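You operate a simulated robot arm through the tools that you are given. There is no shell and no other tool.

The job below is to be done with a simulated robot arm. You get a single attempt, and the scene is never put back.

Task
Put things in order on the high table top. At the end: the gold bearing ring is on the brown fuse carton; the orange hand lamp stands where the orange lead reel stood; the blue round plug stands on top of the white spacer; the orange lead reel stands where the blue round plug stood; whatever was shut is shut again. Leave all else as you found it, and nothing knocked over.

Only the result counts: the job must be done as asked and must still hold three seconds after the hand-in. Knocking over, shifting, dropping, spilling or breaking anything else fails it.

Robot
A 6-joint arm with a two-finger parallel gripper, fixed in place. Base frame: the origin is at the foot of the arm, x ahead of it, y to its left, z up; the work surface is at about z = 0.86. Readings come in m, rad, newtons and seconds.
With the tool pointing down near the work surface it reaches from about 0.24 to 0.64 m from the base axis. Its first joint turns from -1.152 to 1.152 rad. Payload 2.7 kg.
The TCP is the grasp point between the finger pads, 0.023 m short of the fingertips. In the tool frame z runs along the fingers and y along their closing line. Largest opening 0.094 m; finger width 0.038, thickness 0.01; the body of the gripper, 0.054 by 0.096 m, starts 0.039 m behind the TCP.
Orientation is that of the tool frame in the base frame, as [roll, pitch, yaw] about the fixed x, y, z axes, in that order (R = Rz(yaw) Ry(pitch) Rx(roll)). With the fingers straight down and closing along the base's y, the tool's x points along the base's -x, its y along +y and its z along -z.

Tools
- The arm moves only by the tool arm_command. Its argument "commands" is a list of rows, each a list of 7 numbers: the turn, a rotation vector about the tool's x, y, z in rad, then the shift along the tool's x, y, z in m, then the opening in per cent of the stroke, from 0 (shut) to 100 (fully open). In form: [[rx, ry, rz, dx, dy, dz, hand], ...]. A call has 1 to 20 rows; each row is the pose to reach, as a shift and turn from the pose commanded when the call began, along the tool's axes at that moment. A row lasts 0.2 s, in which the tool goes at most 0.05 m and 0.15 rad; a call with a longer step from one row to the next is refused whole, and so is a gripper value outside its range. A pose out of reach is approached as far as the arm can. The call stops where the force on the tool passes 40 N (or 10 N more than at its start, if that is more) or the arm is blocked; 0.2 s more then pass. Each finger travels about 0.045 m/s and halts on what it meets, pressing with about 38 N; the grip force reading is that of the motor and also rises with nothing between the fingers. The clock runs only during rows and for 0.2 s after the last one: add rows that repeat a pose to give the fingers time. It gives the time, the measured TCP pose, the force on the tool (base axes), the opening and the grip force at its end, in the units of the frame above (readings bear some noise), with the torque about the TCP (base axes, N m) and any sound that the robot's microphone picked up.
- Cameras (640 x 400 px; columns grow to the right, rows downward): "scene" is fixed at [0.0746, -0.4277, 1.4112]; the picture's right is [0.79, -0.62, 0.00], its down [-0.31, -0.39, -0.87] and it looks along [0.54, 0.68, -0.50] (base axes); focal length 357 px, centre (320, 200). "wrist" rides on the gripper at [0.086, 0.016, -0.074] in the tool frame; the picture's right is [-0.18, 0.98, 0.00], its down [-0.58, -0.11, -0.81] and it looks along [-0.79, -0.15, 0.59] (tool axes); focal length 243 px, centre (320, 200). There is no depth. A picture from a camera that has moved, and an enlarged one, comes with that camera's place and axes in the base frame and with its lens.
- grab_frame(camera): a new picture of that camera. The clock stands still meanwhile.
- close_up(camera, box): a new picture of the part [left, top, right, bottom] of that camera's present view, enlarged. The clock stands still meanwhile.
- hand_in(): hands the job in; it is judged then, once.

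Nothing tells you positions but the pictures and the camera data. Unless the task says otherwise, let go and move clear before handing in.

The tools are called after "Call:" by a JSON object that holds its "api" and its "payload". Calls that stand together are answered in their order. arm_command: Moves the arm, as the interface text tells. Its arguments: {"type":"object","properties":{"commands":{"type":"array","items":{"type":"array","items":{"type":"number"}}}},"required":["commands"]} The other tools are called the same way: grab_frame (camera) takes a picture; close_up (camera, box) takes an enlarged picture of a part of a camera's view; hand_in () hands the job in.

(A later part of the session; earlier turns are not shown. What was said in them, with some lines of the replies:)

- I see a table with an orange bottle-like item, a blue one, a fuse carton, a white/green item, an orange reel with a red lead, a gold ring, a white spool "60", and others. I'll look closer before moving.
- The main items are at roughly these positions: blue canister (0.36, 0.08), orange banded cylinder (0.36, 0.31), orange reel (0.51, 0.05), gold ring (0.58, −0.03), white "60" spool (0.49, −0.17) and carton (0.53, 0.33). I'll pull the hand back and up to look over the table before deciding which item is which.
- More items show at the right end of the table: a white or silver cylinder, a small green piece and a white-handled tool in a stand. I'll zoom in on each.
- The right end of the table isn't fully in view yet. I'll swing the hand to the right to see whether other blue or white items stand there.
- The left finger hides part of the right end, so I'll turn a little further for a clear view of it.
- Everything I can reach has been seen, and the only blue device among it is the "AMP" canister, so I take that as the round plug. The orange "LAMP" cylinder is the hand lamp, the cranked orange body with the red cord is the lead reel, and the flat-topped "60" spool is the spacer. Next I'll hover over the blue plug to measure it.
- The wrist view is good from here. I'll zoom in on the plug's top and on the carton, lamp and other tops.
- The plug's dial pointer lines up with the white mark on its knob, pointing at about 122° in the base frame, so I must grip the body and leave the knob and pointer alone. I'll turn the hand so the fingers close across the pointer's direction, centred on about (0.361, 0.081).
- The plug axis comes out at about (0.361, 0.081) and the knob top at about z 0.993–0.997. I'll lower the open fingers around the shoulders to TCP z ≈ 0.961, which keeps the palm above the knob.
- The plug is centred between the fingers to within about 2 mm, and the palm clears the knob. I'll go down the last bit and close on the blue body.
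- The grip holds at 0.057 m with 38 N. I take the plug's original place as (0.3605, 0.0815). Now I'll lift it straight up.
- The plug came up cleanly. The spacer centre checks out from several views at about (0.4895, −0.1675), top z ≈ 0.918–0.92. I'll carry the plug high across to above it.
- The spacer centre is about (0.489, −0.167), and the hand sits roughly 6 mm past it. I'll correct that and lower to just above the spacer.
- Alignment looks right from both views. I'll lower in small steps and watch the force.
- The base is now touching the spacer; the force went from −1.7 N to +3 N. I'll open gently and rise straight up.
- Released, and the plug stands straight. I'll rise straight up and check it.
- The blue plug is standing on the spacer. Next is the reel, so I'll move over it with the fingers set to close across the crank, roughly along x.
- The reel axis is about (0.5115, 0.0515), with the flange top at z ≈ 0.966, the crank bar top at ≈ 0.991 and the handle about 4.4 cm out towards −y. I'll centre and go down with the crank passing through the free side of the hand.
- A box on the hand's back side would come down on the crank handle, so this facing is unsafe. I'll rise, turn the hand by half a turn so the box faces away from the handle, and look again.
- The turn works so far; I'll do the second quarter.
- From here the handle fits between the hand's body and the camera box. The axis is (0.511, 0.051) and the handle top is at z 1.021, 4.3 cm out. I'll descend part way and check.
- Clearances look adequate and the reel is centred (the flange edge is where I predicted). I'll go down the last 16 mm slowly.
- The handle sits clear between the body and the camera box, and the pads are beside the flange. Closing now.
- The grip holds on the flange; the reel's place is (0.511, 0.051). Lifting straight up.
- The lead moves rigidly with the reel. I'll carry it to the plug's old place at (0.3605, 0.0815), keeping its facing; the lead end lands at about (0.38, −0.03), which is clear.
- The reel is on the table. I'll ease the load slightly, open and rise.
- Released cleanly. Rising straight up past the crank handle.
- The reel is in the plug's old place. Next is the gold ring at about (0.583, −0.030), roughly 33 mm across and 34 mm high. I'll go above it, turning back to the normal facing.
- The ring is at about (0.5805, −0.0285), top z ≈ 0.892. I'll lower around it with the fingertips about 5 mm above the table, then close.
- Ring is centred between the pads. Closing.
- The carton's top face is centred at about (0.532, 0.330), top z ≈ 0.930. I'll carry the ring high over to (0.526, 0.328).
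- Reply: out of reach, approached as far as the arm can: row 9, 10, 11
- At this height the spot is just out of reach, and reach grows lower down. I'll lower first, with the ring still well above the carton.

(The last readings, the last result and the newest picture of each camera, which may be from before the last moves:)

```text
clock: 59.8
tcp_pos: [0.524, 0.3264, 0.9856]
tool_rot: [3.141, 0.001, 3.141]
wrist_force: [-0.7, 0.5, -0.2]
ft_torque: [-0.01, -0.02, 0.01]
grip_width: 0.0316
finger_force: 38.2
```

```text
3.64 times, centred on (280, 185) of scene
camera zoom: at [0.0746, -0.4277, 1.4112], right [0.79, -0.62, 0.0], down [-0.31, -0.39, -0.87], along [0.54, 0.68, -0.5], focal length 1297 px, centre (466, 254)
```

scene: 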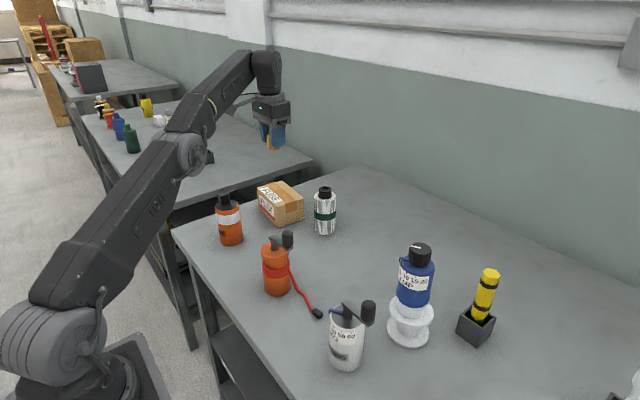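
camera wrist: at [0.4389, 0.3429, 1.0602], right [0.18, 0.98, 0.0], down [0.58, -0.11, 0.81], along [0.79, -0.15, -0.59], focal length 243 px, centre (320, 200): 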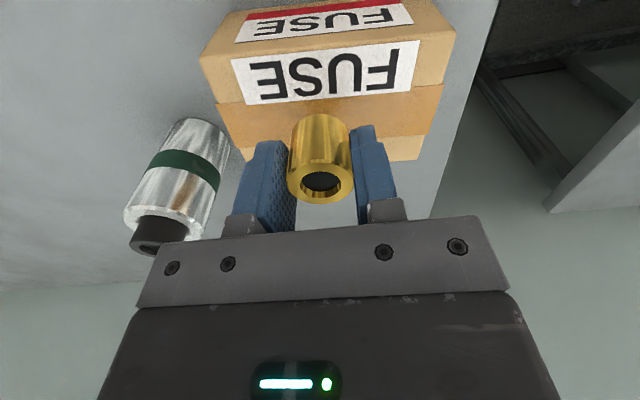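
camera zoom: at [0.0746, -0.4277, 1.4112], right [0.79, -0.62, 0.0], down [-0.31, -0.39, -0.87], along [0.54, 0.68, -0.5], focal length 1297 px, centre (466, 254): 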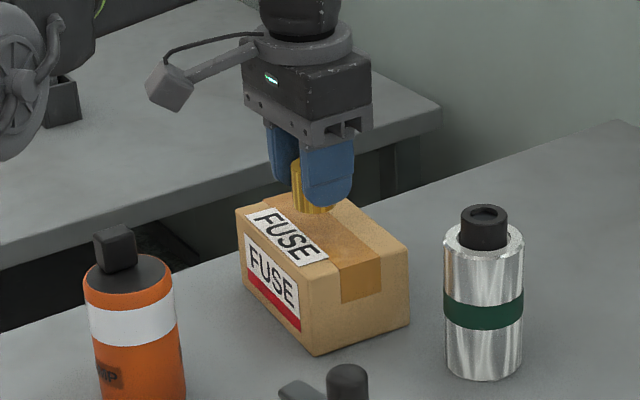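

It is in reach now, and the ring is over the middle of the carton. Lowering carefully.

Call:
{"api": "arm_command", "payload": {"commands": [[0, 0, 0, 0, 0, 0.01, 5], [0, 0, 0, 0, 0, 0.018, 5], [0, 0, 0, 0, 0, 0.022, 5], [0, 0, 0, 0, 0, 0.022, 5]]}}

Call:
{"api": "close_up", "payload": {"camera": "scene", "box": [250, 150, 320, 230]}}

Call:
{"api": "grab_frame", "payload": {"camera": "wrist"}}

```text
clock: 60.8
tcp_pos: [0.5251, 0.3255, 0.9639]
tool_rot: [-3.141, -0.002, -3.141]
wrist_force: [-0.1, -1.0, -0.5]
ft_torque: [-0.01, 0.0, -0.03]
grip_width: 0.0312
finger_force: 37.9
```

```text
5.00 times, centred on (285, 190) of scene
camera zoom: at [0.0746, -0.4277, 1.4112], right [0.79, -0.62, 0.0], down [-0.31, -0.39, -0.87], along [0.54, 0.68, -0.5], focal length 1784 px, centre (495, 250)
```

zoom: 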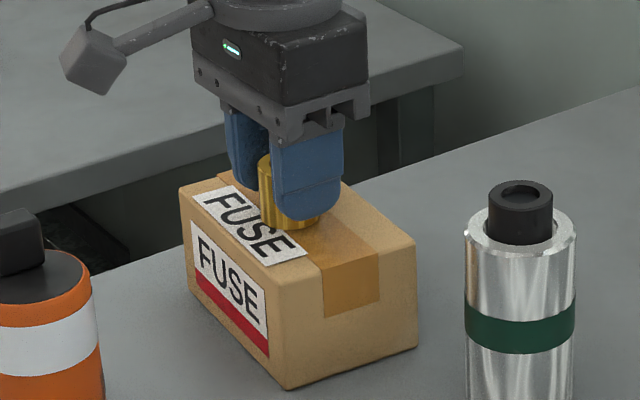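

```text
taken
camera wrist: at [0.4392, 0.3432, 1.0379], right [0.18, 0.98, 0.0], down [0.58, -0.11, 0.81], along [0.79, -0.15, -0.59], focal length 243 px, centre (320, 200)
```

wrist: 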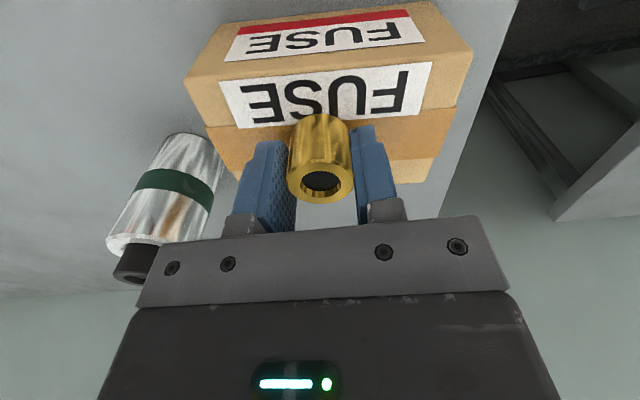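

Call:
{"api": "arm_command", "payload": {"commands": [[0, 0, 0, 0, 0, 0.003, 5], [0, 0, 0, 0, 0, 0.003, 5]]}}

Call:
{"api": "arm_command", "payload": {"commands": [[0, 0, 0, 0, 0, 0.0015, 5], [0, 0, 0, 0, 0, 0.0015, 5]]}}

Call:
{"api": "arm_command", "payload": {"commands": [[0, 0, 0, 0, 0, 0.0012, 5], [0, 0, 0, 0, 0, 0.0012, 5]]}}

```text
clock: 61.4
tcp_pos: [0.5241, 0.3263, 0.9621]
tool_rot: [3.14, 0.003, -3.141]
wrist_force: [-1.3, 2.7, 8.3]
ft_torque: [0.09, 0.05, 0.02]
grip_width: 0.0316
finger_force: 38.3
```

```text
clock: 62.0
tcp_pos: [0.5249, 0.326, 0.9601]
tool_rot: [3.139, 0.002, -3.14]
wrist_force: [-2.1, 1.5, 10.1]
ft_torque: [-0.06, 0.0, -0.05]
grip_width: 0.0317
finger_force: 37.7
```

```text
clock: 62.6
tcp_pos: [0.5276, 0.327, 0.9577]
tool_rot: [3.141, -0.002, -3.141]
wrist_force: [-3.7, 1.5, 8.1]
ft_torque: [0.11, 0.06, 0.07]
grip_width: 0.0316
finger_force: 38.0
```

Contact was made at about z 0.961. I'll look before letting go.

Call:
{"api": "close_up", "payload": {"camera": "scene", "box": [250, 150, 320, 230]}}

Call:
{"api": "grab_frame", "payload": {"camera": "wrist"}}

```text
5.00 times, centred on (285, 190) of scene
camera zoom: at [0.0744, -0.4278, 1.4112], right [0.79, -0.62, 0.0], down [-0.31, -0.39, -0.87], along [0.54, 0.68, -0.5], focal length 1784 px, centre (495, 250)
```

zoom: 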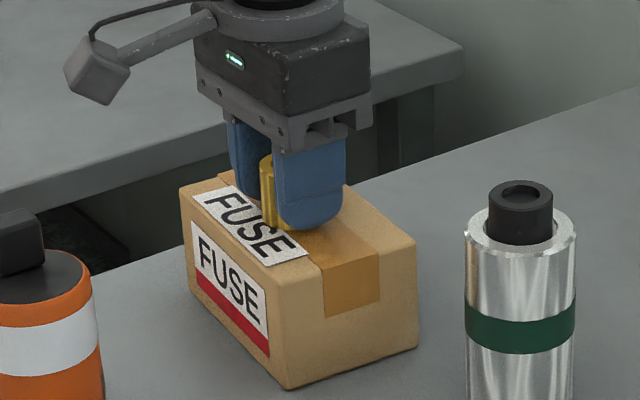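

```text
taken
camera wrist: at [0.4403, 0.3431, 1.0319], right [0.18, 0.98, 0.0], down [0.58, -0.11, 0.81], along [0.79, -0.15, -0.59], focal length 243 px, centre (320, 200)
```

wrist: 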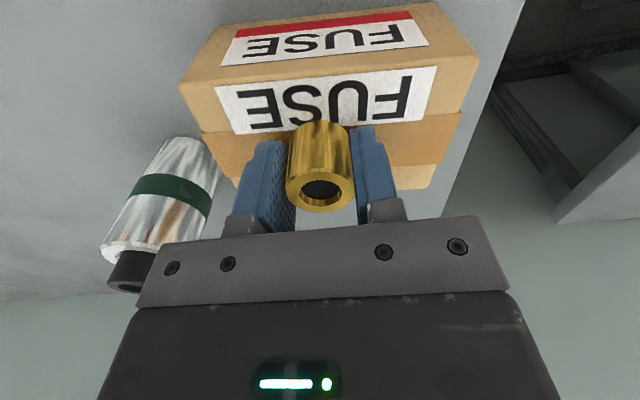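

The ring slid slightly in the pads and now sits on the carton; the carton has not moved. Opening and rising.

Call:
{"api": "arm_command", "payload": {"commands": [[0, 0, 0, 0, 0, 0, 40], [0, 0, 0, 0, 0, 0, 60], [0, 0, 0, 0, 0, 0, 80], [0, 0, 0, 0, 0, 0, 80], [0, 0, 0, 0, 0, 0, 80]]}}

Call:
{"api": "grab_frame", "payload": {"camera": "wrist"}}

Call:
{"api": "close_up", "payload": {"camera": "scene", "box": [250, 150, 320, 230]}}

```text
clock: 63.8
tcp_pos: [0.5263, 0.3269, 0.9585]
tool_rot: [3.141, 0.0, -3.141]
wrist_force: [0.5, 0.5, -0.4]
ft_torque: [-0.05, -0.02, 0.05]
grip_width: 0.0755
finger_force: 0.1
```

```text
taken
camera wrist: at [0.4405, 0.3432, 1.0325], right [0.18, 0.98, 0.0], down [0.58, -0.11, 0.81], along [0.79, -0.15, -0.59], focal length 243 px, centre (320, 200)
```

wrist: 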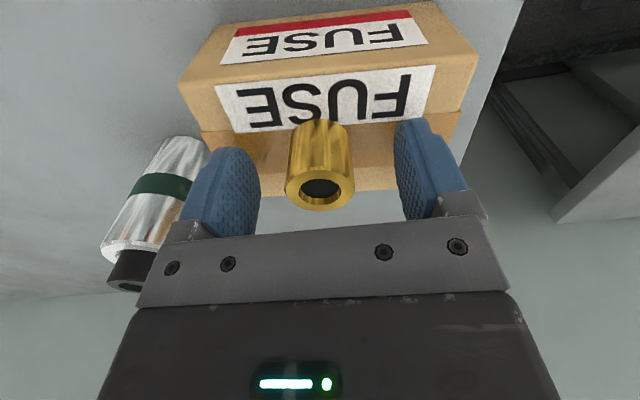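

```text
5.00 times, centred on (285, 190) of scene
camera zoom: at [0.0746, -0.4277, 1.4112], right [0.79, -0.62, 0.0], down [-0.31, -0.39, -0.87], along [0.54, 0.68, -0.5], focal length 1784 px, centre (495, 250)
```

zoom: 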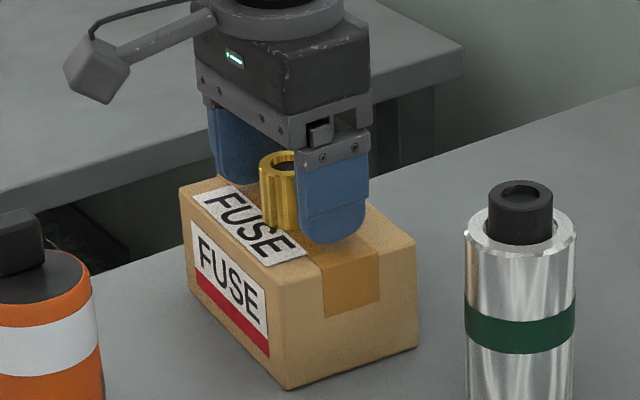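

Call:
{"api": "arm_command", "payload": {"commands": [[0, 0, 0, 0, 0, -0.015, 80], [0, 0, 0, 0, 0, -0.035, 80], [0, 0, 0, 0, 0, -0.05, 80], [0, 0, 0, 0.02, 0, -0.08, 100], [0, 0, 0, 0.05, -0.004, -0.11, 100], [0, 0, 0, 0.085, -0.008, -0.135, 100], [0, 0, 0, 0.12, -0.012, -0.155, 100], [0, 0, 0, 0.15, -0.016, -0.16, 100], [0, 0, 0, 0.162, -0.019, -0.16, 100], [0, 0, 0, 0.162, -0.019, -0.16, 100]]}}

Call:
{"api": "grab_frame", "payload": {"camera": "wrist"}}

Call:
{"api": "grab_frame", "payload": {"camera": "scene"}}

```text
clock: 66.0
tcp_pos: [0.3647, 0.3065, 1.1199]
tool_rot: [-3.141, 0.0, -3.141]
wrist_force: [0.2, 0.8, -0.1]
ft_torque: [-0.01, -0.01, 0.0]
grip_width: 0.0941
finger_force: 0.0
```

```text
taken
camera wrist: at [0.2799, 0.3223, 1.1932], right [0.18, 0.98, 0.0], down [0.58, -0.11, 0.81], along [0.79, -0.15, -0.59], focal length 243 px, centre (320, 200)
```

wrist: 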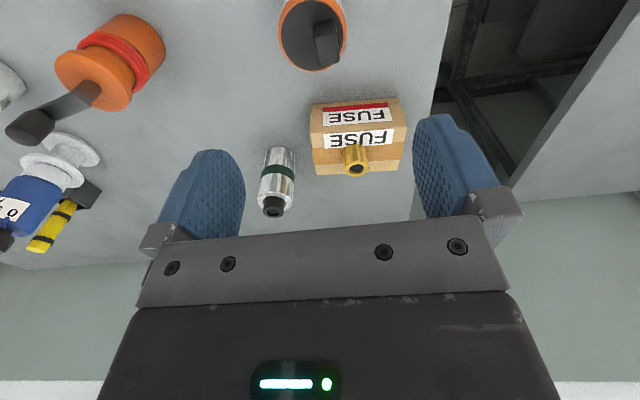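

```text
taken
```

scene: 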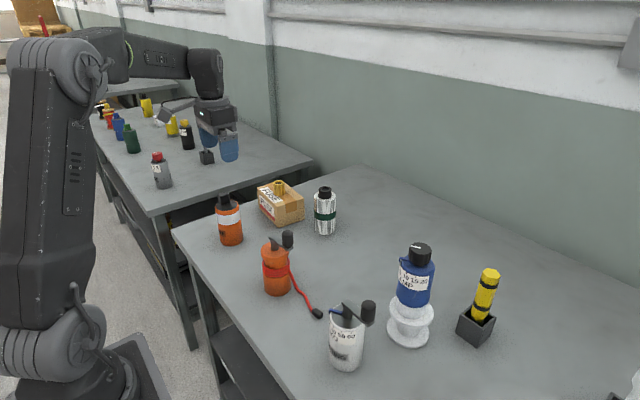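

The ring stands on the carton. Now the orange lamp: I'll zoom in to find its axis and its black switch block.

Call:
{"api": "close_up", "payload": {"camera": "wrist", "box": [260, 0, 370, 90]}}

Call:
{"api": "close_up", "payload": {"camera": "scene", "box": [200, 180, 260, 255]}}

```text
4.44 times, centred on (315, 45) of wrist
camera zoom: at [0.2799, 0.3223, 1.1932], right [0.18, 0.98, 0.0], down [0.58, -0.11, 0.81], along [0.79, -0.15, -0.59], focal length 1078 px, centre (342, 889)
```

zoom: 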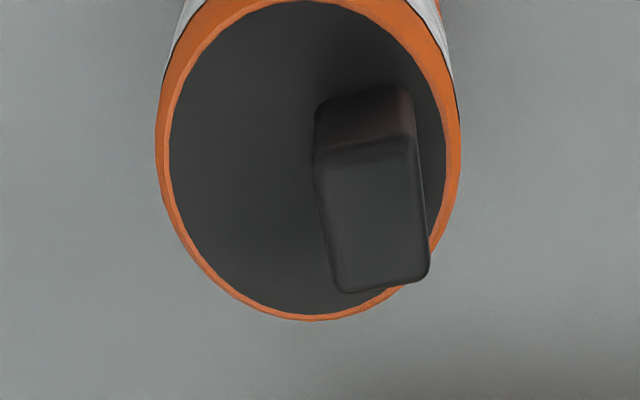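

```text
5.33 times, centred on (230, 218) of scene
camera zoom: at [0.0746, -0.4277, 1.4112], right [0.79, -0.62, 0.0], down [-0.31, -0.39, -0.87], along [0.54, 0.68, -0.5], focal length 1902 px, centre (800, 107)
```

zoom: 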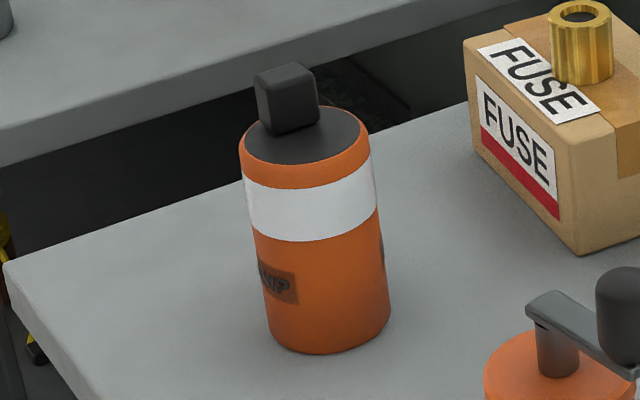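

The lamp's axis is about (0.3615, 0.301), radius ≈ 0.029, with its rim at z ≈ 0.961 and switch block top at ≈ 0.994. I'll turn the hand so the camera faces −y and stays clear of the reel's crank later, centre over the lamp, and look again.

Call:
{"api": "arm_command", "payload": {"commands": [[0, 0, -0.145, 0.0044, -0.0053, 0, 100], [0, 0, -0.29, 0.0044, -0.0053, 0, 100], [0, 0, -0.435, 0.0044, -0.0053, 0, 100], [0, 0, -0.58, 0.0044, -0.0053, 0, 100], [0, 0, -0.725, 0.0044, -0.0053, 0, 100], [0, 0, -0.87, 0.0044, -0.0053, 0, 100], [0, 0, -1.015, 0.0044, -0.0053, 0, 100], [0, 0, -1.16, 0.0044, -0.0053, 0, 100], [0, 0, -1.305, 0.0044, -0.0053, 0, 100], [0, 0, -1.45, 0.0044, -0.0053, 0, 100], [0, 0, -1.57, 0.0044, -0.0053, 0, 100], [0, 0, -1.57, 0.0044, -0.0053, 0, 100]]}}

Call:
{"api": "grab_frame", "payload": {"camera": "wrist"}}

Call:
{"api": "close_up", "payload": {"camera": "wrist", "box": [260, 0, 370, 90]}}

Call:
{"api": "close_up", "payload": {"camera": "scene", "box": [180, 80, 320, 260]}}

```text
clock: 68.6
tcp_pos: [0.3582, 0.3, 1.1183]
tool_rot: [-3.14, 0.0, -1.57]
wrist_force: [-0.6, 0.3, -0.1]
ft_torque: [-0.01, 0.01, 0.0]
grip_width: 0.0942
finger_force: 0.1
```

```text
taken
camera wrist: at [0.3441, 0.2152, 1.1919], right [-0.98, 0.18, 0.0], down [0.11, 0.58, 0.81], along [0.15, 0.79, -0.59], focal length 243 px, centre (320, 200)
```

wrist: 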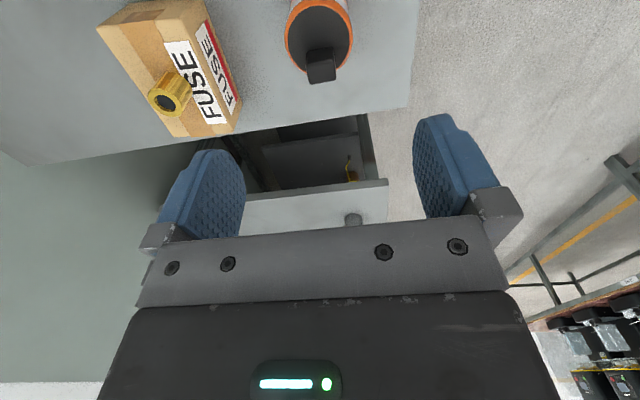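

```text
4.44 times, centred on (315, 45) of wrist
camera zoom: at [0.3441, 0.2152, 1.1919], right [-0.98, 0.18, 0.0], down [0.11, 0.58, 0.81], along [0.15, 0.79, -0.59], focal length 1078 px, centre (342, 889)
```

zoom: 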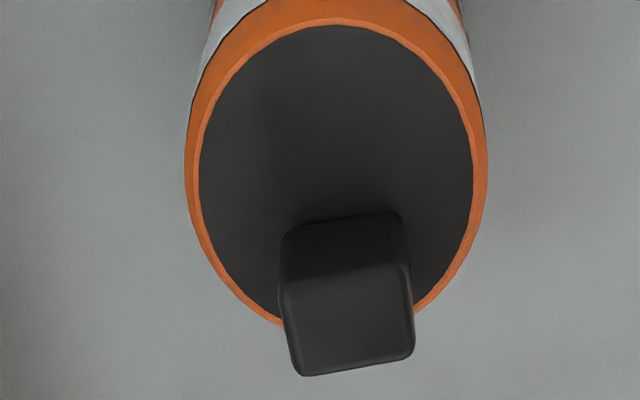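

```text
2.22 times, centred on (250, 170) of scene
camera zoom: at [0.0746, -0.4277, 1.4112], right [0.79, -0.62, 0.0], down [-0.31, -0.39, -0.87], along [0.54, 0.68, -0.5], focal length 793 px, centre (476, 267)
```

zoom: 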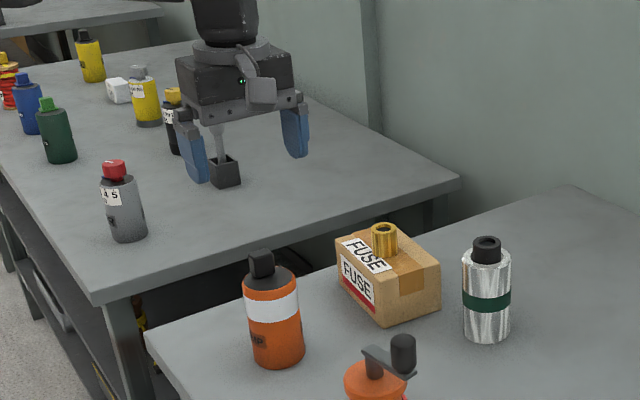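

The lamp axis is confirmed at (0.3615, 0.3015), switch top ≈ 0.992. Descending around the lamp.

Call:
{"api": "arm_command", "payload": {"commands": [[0, 0, 0, -0.0003, -0.0014, 0.03, 100], [0, 0, 0, -0.0003, -0.0014, 0.07, 100], [0, 0, 0, -0.0003, -0.0014, 0.1, 100], [0, 0, 0, -0.0003, -0.0014, 0.125, 100], [0, 0, 0, -0.0003, -0.0014, 0.14, 100], [0, 0, 0, -0.0003, -0.0014, 0.14, 100]]}}

Call:
{"api": "grab_frame", "payload": {"camera": "wrist"}}

Call:
{"api": "close_up", "payload": {"camera": "scene", "box": [190, 150, 280, 260]}}

```text
clock: 70.0
tcp_pos: [0.3615, 0.3051, 0.9791]
tool_rot: [3.141, 0.0, -1.573]
wrist_force: [0.1, -0.1, -0.3]
ft_torque: [-0.04, -0.02, 0.01]
grip_width: 0.0942
finger_force: 0.0
```

```text
taken
camera wrist: at [0.3461, 0.218, 1.0534], right [-0.98, 0.19, 0.0], down [0.11, 0.58, 0.81], along [0.15, 0.79, -0.59], focal length 243 px, centre (320, 200)
```

wrist: 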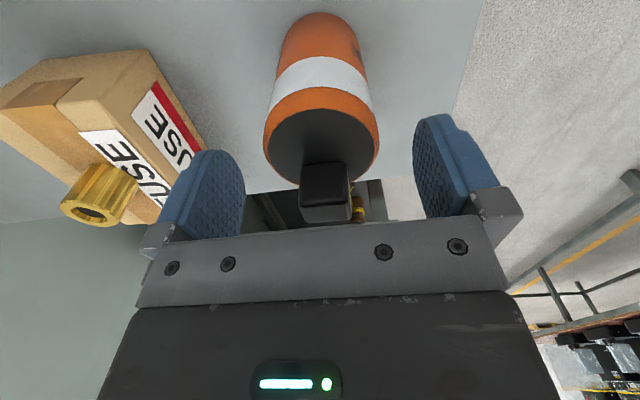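

```text
3.64 times, centred on (235, 205) of scene
camera zoom: at [0.0746, -0.4277, 1.4112], right [0.79, -0.62, 0.0], down [-0.31, -0.39, -0.87], along [0.54, 0.68, -0.5], focal length 1297 px, centre (629, 182)
```

zoom: 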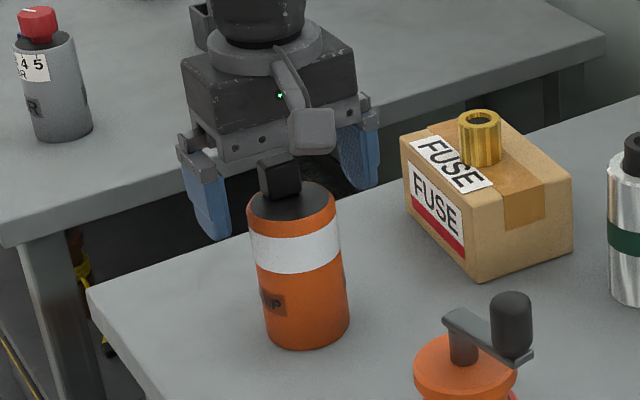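

Call:
{"api": "arm_command", "payload": {"commands": [[0, 0, 0, 0.002, 0, 0.006, 100], [0, 0, 0, 0.002, 0, 0.012, 100], [0, 0, 0, 0.002, 0, 0.0175, 100], [0, 0, 0, 0.002, 0, 0.0175, 100]]}}

Call:
{"api": "grab_frame", "payload": {"camera": "wrist"}}

Call:
{"api": "close_up", "payload": {"camera": "scene", "box": [190, 150, 280, 260]}}

```text
clock: 71.0
tcp_pos: [0.3611, 0.3, 0.9602]
tool_rot: [-3.14, -0.001, -1.573]
wrist_force: [-1.8, 0.9, 0.2]
ft_torque: [0.01, -0.03, -0.01]
grip_width: 0.0939
finger_force: 0.1
```

```text
taken
camera wrist: at [0.3463, 0.2142, 1.0346], right [-0.98, 0.19, 0.0], down [0.11, 0.58, 0.81], along [0.15, 0.79, -0.59], focal length 243 px, centre (320, 200)
```

wrist: 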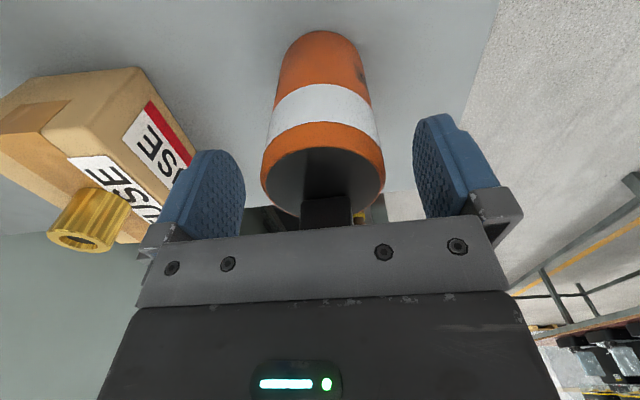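

```text
3.64 times, centred on (235, 205) of scene
camera zoom: at [0.0746, -0.4277, 1.4112], right [0.79, -0.62, 0.0], down [-0.31, -0.39, -0.87], along [0.54, 0.68, -0.5], focal length 1297 px, centre (629, 182)
```

zoom: 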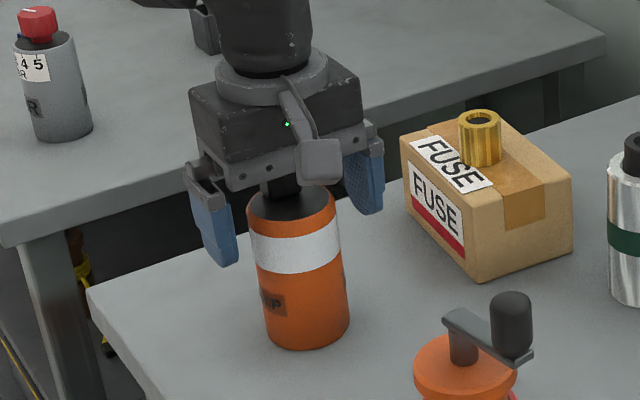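

The palm is just above the switch block with no contact force. Closing on the lamp body.

Call:
{"api": "arm_command", "payload": {"commands": [[0, 0, 0, 0, 0, 0, 75], [0, 0, 0, 0, 0, 0, 60], [0, 0, 0, 0, 0, 0, 45], [0, 0, 0, 0, 0, 0, 25], [0, 0, 0, 0, 0, 0, 8], [0, 0, 0, 0, 0, 0, 8]]}}

Call:
{"api": "grab_frame", "payload": {"camera": "wrist"}}

```text
clock: 72.4
tcp_pos: [0.3609, 0.2994, 0.961]
tool_rot: [-3.14, -0.001, -1.573]
wrist_force: [0.2, -0.6, 0.1]
ft_torque: [-0.04, 0.05, 0.0]
grip_width: 0.0567
finger_force: 38.6
```

```text
taken
camera wrist: at [0.3463, 0.2143, 1.0348], right [-0.98, 0.19, 0.0], down [0.11, 0.58, 0.81], along [0.15, 0.79, -0.59], focal length 243 px, centre (320, 200)
```

wrist: 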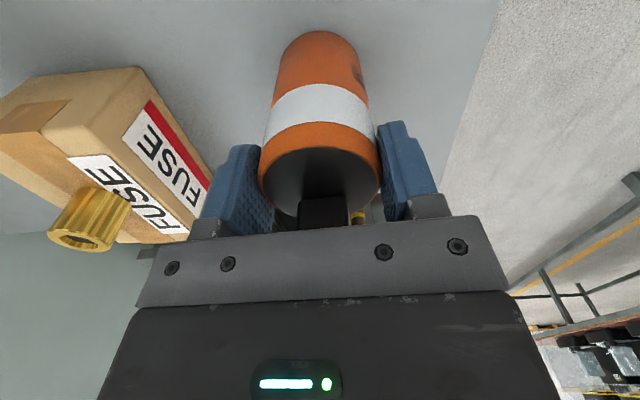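

Call:
{"api": "arm_command", "payload": {"commands": [[0, 0, 0, 0, 0, -0.008, 8], [0, 0, 0, 0, 0, -0.02, 8], [0, 0, 0, 0, 0, -0.045, 8], [0, 0, 0, 0, 0, -0.08, 8], [0, 0, 0, 0, 0, -0.115, 8], [0, 0, 0, 0, 0, -0.145, 8], [0, 0, 0, 0, 0, -0.155, 8], [0, 0, 0, 0, 0, -0.155, 8]]}}

Call:
{"api": "grab_frame", "payload": {"camera": "wrist"}}

Call:
{"api": "grab_frame", "payload": {"camera": "scene"}}

```text
clock: 74.2
tcp_pos: [0.3611, 0.2995, 1.1159]
tool_rot: [-3.14, 0.001, -1.572]
wrist_force: [0.8, 0.1, -1.0]
ft_torque: [-0.01, 0.01, 0.02]
grip_width: 0.057
finger_force: 37.6
```

```text
taken
camera wrist: at [0.3456, 0.2128, 1.1904], right [-0.98, 0.19, 0.0], down [0.11, 0.58, 0.81], along [0.15, 0.79, -0.59], focal length 243 px, centre (320, 200)
```

wrist: 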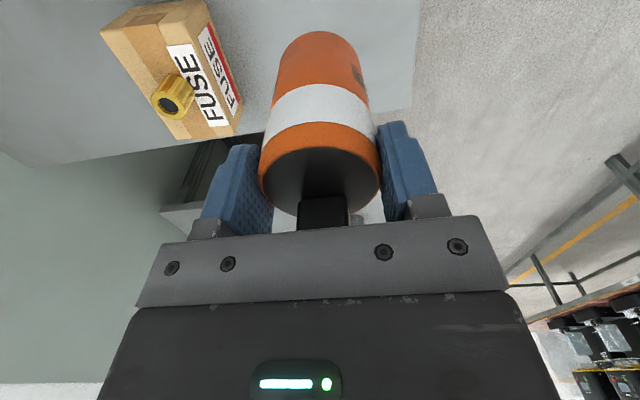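

```text
taken
```

scene: 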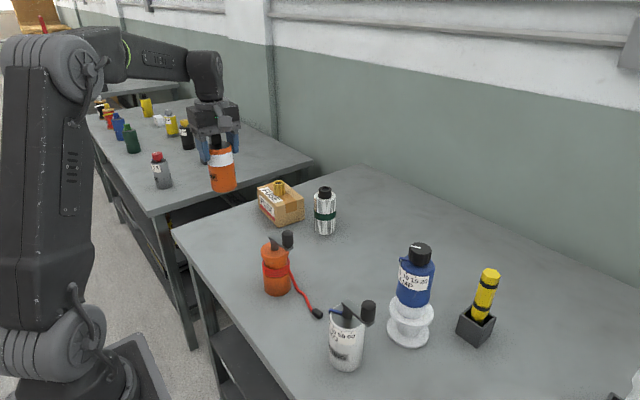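

The lamp is held well. Carrying it to the reel's old place at (0.511, 0.051).

Call:
{"api": "arm_command", "payload": {"commands": [[0, 0, 0, 0.018, -0.011, 0, 8], [0, 0, 0, 0.05, -0.03, 0, 8], [0, 0, 0, 0.085, -0.051, 0, 8], [0, 0, 0, 0.12, -0.072, 0, 8], [0, 0, 0, 0.155, -0.093, 0, 8], [0, 0, 0, 0.19, -0.114, 0, 8], [0, 0, 0, 0.22, -0.132, 0, 8], [0, 0, 0, 0.242, -0.1455, 0, 8], [0, 0, 0, 0.2488, -0.1494, 0, 8], [0, 0, 0, 0.2488, -0.1494, 0, 8]]}}

Call:
{"api": "grab_frame", "payload": {"camera": "wrist"}}

Call:
{"api": "grab_frame", "payload": {"camera": "scene"}}

```text
clock: 76.4
tcp_pos: [0.5101, 0.0489, 1.1154]
tool_rot: [-3.141, -0.001, -1.573]
wrist_force: [0.0, -0.3, -0.9]
ft_torque: [-0.02, -0.01, -0.02]
grip_width: 0.0568
finger_force: 38.2
```

```text
taken
camera wrist: at [0.496, -0.0368, 1.189], right [-0.98, 0.19, 0.0], down [0.11, 0.58, 0.81], along [0.15, 0.79, -0.59], focal length 243 px, centre (320, 200)
```

wrist: 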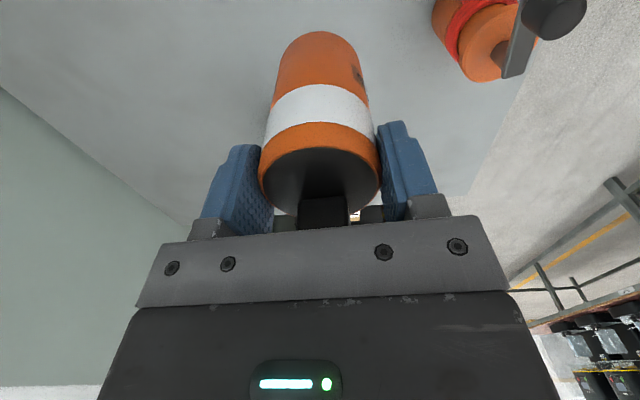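

```text
taken
```

scene: 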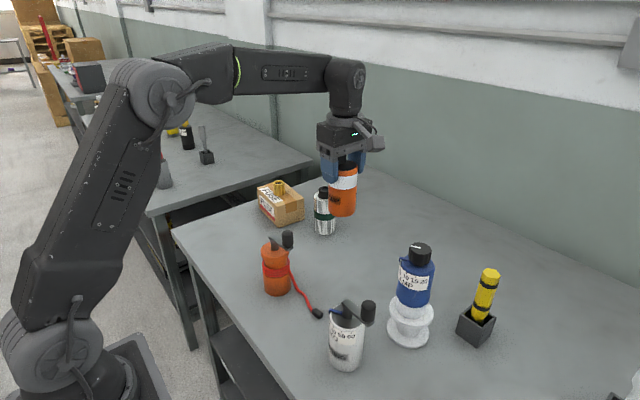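

Call:
{"api": "arm_command", "payload": {"commands": [[0, 0, 0, -0.0008, 0.001, 0.02, 8], [0, 0, 0, -0.0008, 0.001, 0.055, 8], [0, 0, 0, -0.0008, 0.001, 0.09, 8], [0, 0, 0, -0.0008, 0.001, 0.12, 8], [0, 0, 0, -0.0008, 0.001, 0.14, 8], [0, 0, 0, -0.0008, 0.001, 0.148, 8], [0, 0, 0, -0.0008, 0.001, 0.148, 8]]}}

Call:
{"api": "close_up", "payload": {"camera": "scene", "box": [300, 170, 400, 290]}}

Call:
{"api": "grab_frame", "payload": {"camera": "wrist"}}

```text
clock: 78.0
tcp_pos: [0.5092, 0.0501, 0.9704]
tool_rot: [3.141, 0.0, -1.571]
wrist_force: [-0.6, -0.4, -1.5]
ft_torque: [0.03, 0.02, 0.0]
grip_width: 0.0569
finger_force: 38.2
```

```text
3.33 times, centred on (350, 230) of scene
camera zoom: at [0.0746, -0.4277, 1.4112], right [0.79, -0.62, 0.0], down [-0.31, -0.39, -0.87], along [0.54, 0.68, -0.5], focal length 1189 px, centre (220, 100)
```

zoom: 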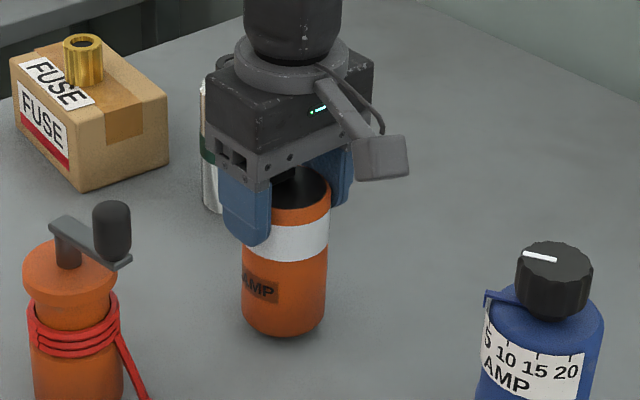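

```text
taken
camera wrist: at [0.4939, -0.0355, 1.0447], right [-0.98, 0.19, 0.0], down [0.11, 0.58, 0.81], along [0.15, 0.79, -0.59], focal length 243 px, centre (320, 200)
```

wrist: 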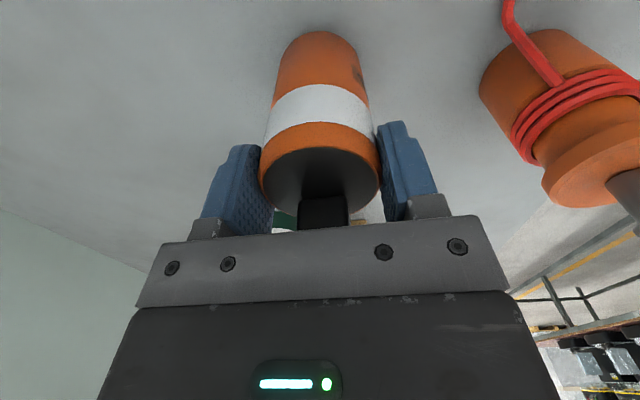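

The label reads "LAMP", and the position is right. Lowering the last centimetre in small steps.

Call:
{"api": "arm_command", "payload": {"commands": [[0, 0, 0, 0, -0.001, 0.005, 8], [0, 0, 0, 0, -0.001, 0.008, 8], [0, 0, 0, 0, -0.001, 0.008, 8]]}}

Call:
{"api": "arm_command", "payload": {"commands": [[0, 0, 0, 0, 0, 0.0012, 8], [0, 0, 0, 0, 0, 0.0012, 8]]}}

```text
clock: 78.8
tcp_pos: [0.5094, 0.0516, 0.9608]
tool_rot: [3.14, -0.001, -1.572]
wrist_force: [0.7, 0.3, -1.3]
ft_torque: [0.02, 0.01, -0.04]
grip_width: 0.057
finger_force: 37.6
```

```text
clock: 79.4
tcp_pos: [0.51, 0.0511, 0.9616]
tool_rot: [-3.139, -0.002, -1.573]
wrist_force: [-4.3, -0.7, 13.1]
ft_torque: [-0.1, 0.65, 0.02]
grip_width: 0.0571
finger_force: 37.7
```

The lamp is down. I'll ease off, open, and check before rising.

Call:
{"api": "arm_command", "payload": {"commands": [[0, 0, 0, 0, 0, -0.0006, 8], [0, 0, 0, 0, 0, -0.0006, 65], [0, 0, 0, 0, 0, -0.0006, 80], [0, 0, 0, 0, 0, -0.0006, 100], [0, 0, 0, 0, 0, -0.0006, 100], [0, 0, 0, 0, 0, -0.0006, 100]]}}

Call:
{"api": "grab_frame", "payload": {"camera": "wrist"}}

Call:
{"api": "close_up", "payload": {"camera": "scene", "box": [300, 170, 400, 290]}}

```text
clock: 80.8
tcp_pos: [0.5092, 0.0531, 0.9601]
tool_rot: [-3.141, 0.0, -1.572]
wrist_force: [0.0, 0.7, -0.8]
ft_torque: [0.01, 0.0, 0.02]
grip_width: 0.0941
finger_force: 0.1
```

```text
taken
camera wrist: at [0.4946, -0.0343, 1.0337], right [-0.98, 0.19, 0.0], down [0.11, 0.58, 0.81], along [0.15, 0.79, -0.59], focal length 243 px, centre (320, 200)
```

wrist: 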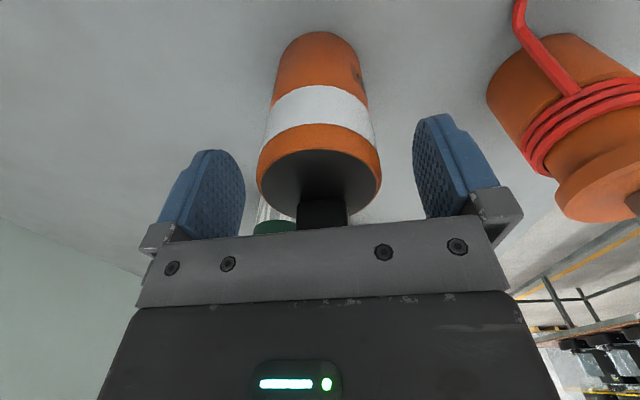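

```text
3.33 times, centred on (350, 230) of scene
camera zoom: at [0.0746, -0.4277, 1.4112], right [0.79, -0.62, 0.0], down [-0.31, -0.39, -0.87], along [0.54, 0.68, -0.5], focal length 1189 px, centre (220, 100)
```

zoom: 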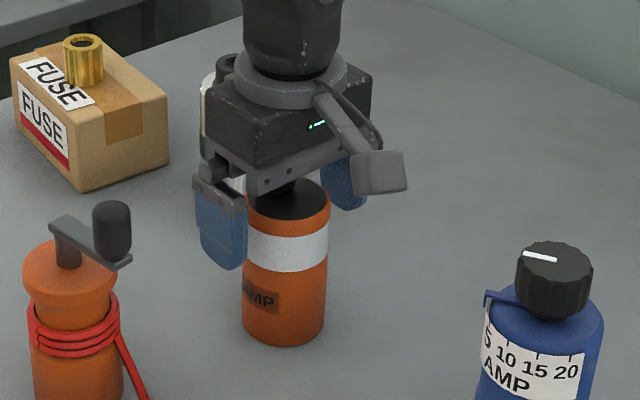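

Released and standing. Rising straight up and clear, then a final check.

Call:
{"api": "arm_command", "payload": {"commands": [[0, 0, 0, 0, 0, -0.015, 100], [0, 0, 0, 0, 0, -0.045, 100], [0, 0, 0, 0, 0, -0.085, 100], [0, 0, 0, 0, 0, -0.125, 100], [0, 0, 0, 0, 0, -0.165, 100], [0, 0, 0, 0, 0, -0.19, 100], [0, 0, 0, 0, 0, -0.19, 100]]}}

Call:
{"api": "grab_frame", "payload": {"camera": "wrist"}}

Call:
{"api": "grab_frame", "payload": {"camera": "scene"}}

Call:
{"api": "close_up", "payload": {"camera": "scene", "box": [220, 170, 380, 310]}}

Call:
{"api": "close_up", "payload": {"camera": "scene", "box": [300, 220, 520, 390]}}

```text
clock: 82.4
tcp_pos: [0.5092, 0.0522, 1.1492]
tool_rot: [-3.141, 0.0, -1.573]
wrist_force: [0.0, 0.5, 0.0]
ft_torque: [0.03, 0.02, -0.02]
grip_width: 0.0943
finger_force: 0.0
```

```text
taken
camera wrist: at [0.495, -0.0338, 1.2236], right [-0.98, 0.19, 0.0], down [0.11, 0.58, 0.81], along [0.15, 0.79, -0.59], focal length 243 px, centre (320, 200)
```

wrist: 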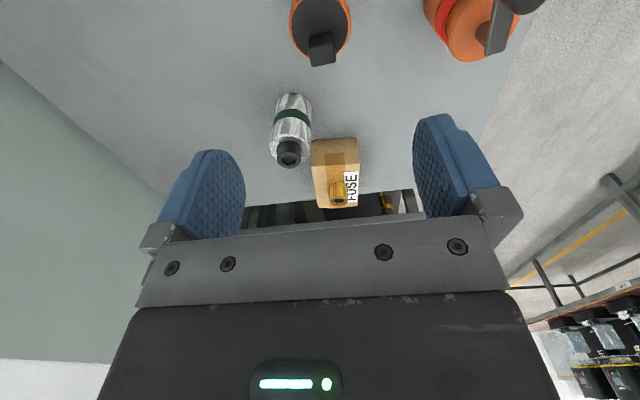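

```text
taken
```

scene: 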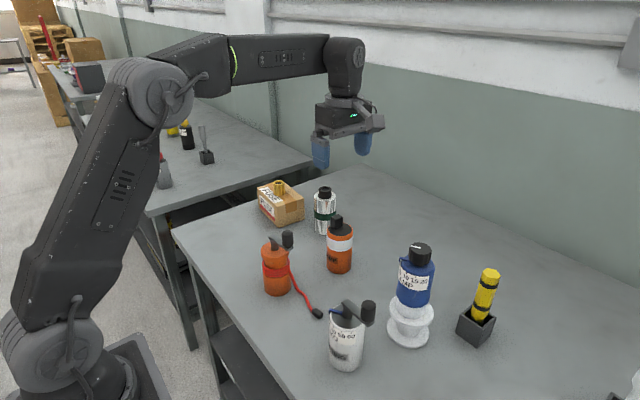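

```text
2.86 times, centred on (300, 240) of scene
camera zoom: at [0.0746, -0.4277, 1.4112], right [0.79, -0.62, 0.0], down [-0.31, -0.39, -0.87], along [0.54, 0.68, -0.5], focal length 1019 px, centre (377, 86)
```

zoom: 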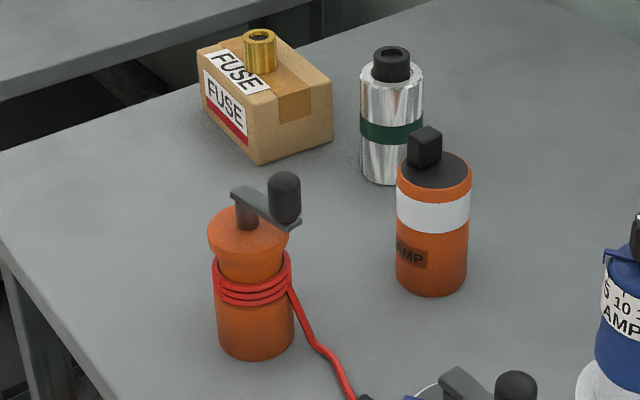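

```text
2.35 times, centred on (410, 305) of scene
camera zoom: at [0.0746, -0.4277, 1.4112], right [0.79, -0.62, 0.0], down [-0.31, -0.39, -0.87], along [0.54, 0.68, -0.5], focal length 839 px, centre (108, -47)
```

zoom: 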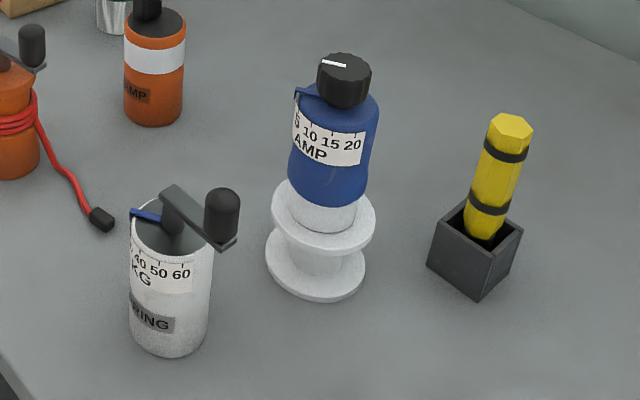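

All four items are in place: the ring is on the carton, the lamp stands where the reel was, the plug is on the spacer, and the reel stands where the plug was. Nothing else has moved, nothing was opened, and the hand is empty and clear, so I'm handing in.

Call:
{"api": "hand_in", "payload": {}}

```text
The job is handed in.
```

The job is done and handed in. My last pictures before the hand-in show everything as asked:

- **Gold bearing ring:** it stands near the middle of the brown fuse carton's top.
- **Orange hand lamp:** it stands where the orange lead reel stood, within a few millimetres by my measurements.
- **Blue round plug:** it stands upright in the middle of the white spacer (the spool marked "60"), with its dial setting unchanged.
- **Orange lead reel:** it stands where the blue round plug stood, with its lead lying clear of everything.

I opened nothing, so nothing needed shutting again. The carton and the other items near the work looked unmoved, and nothing was knocked over. I took the blue canister marked "AMP" to be the round plug, as it was the only blue item within reach.
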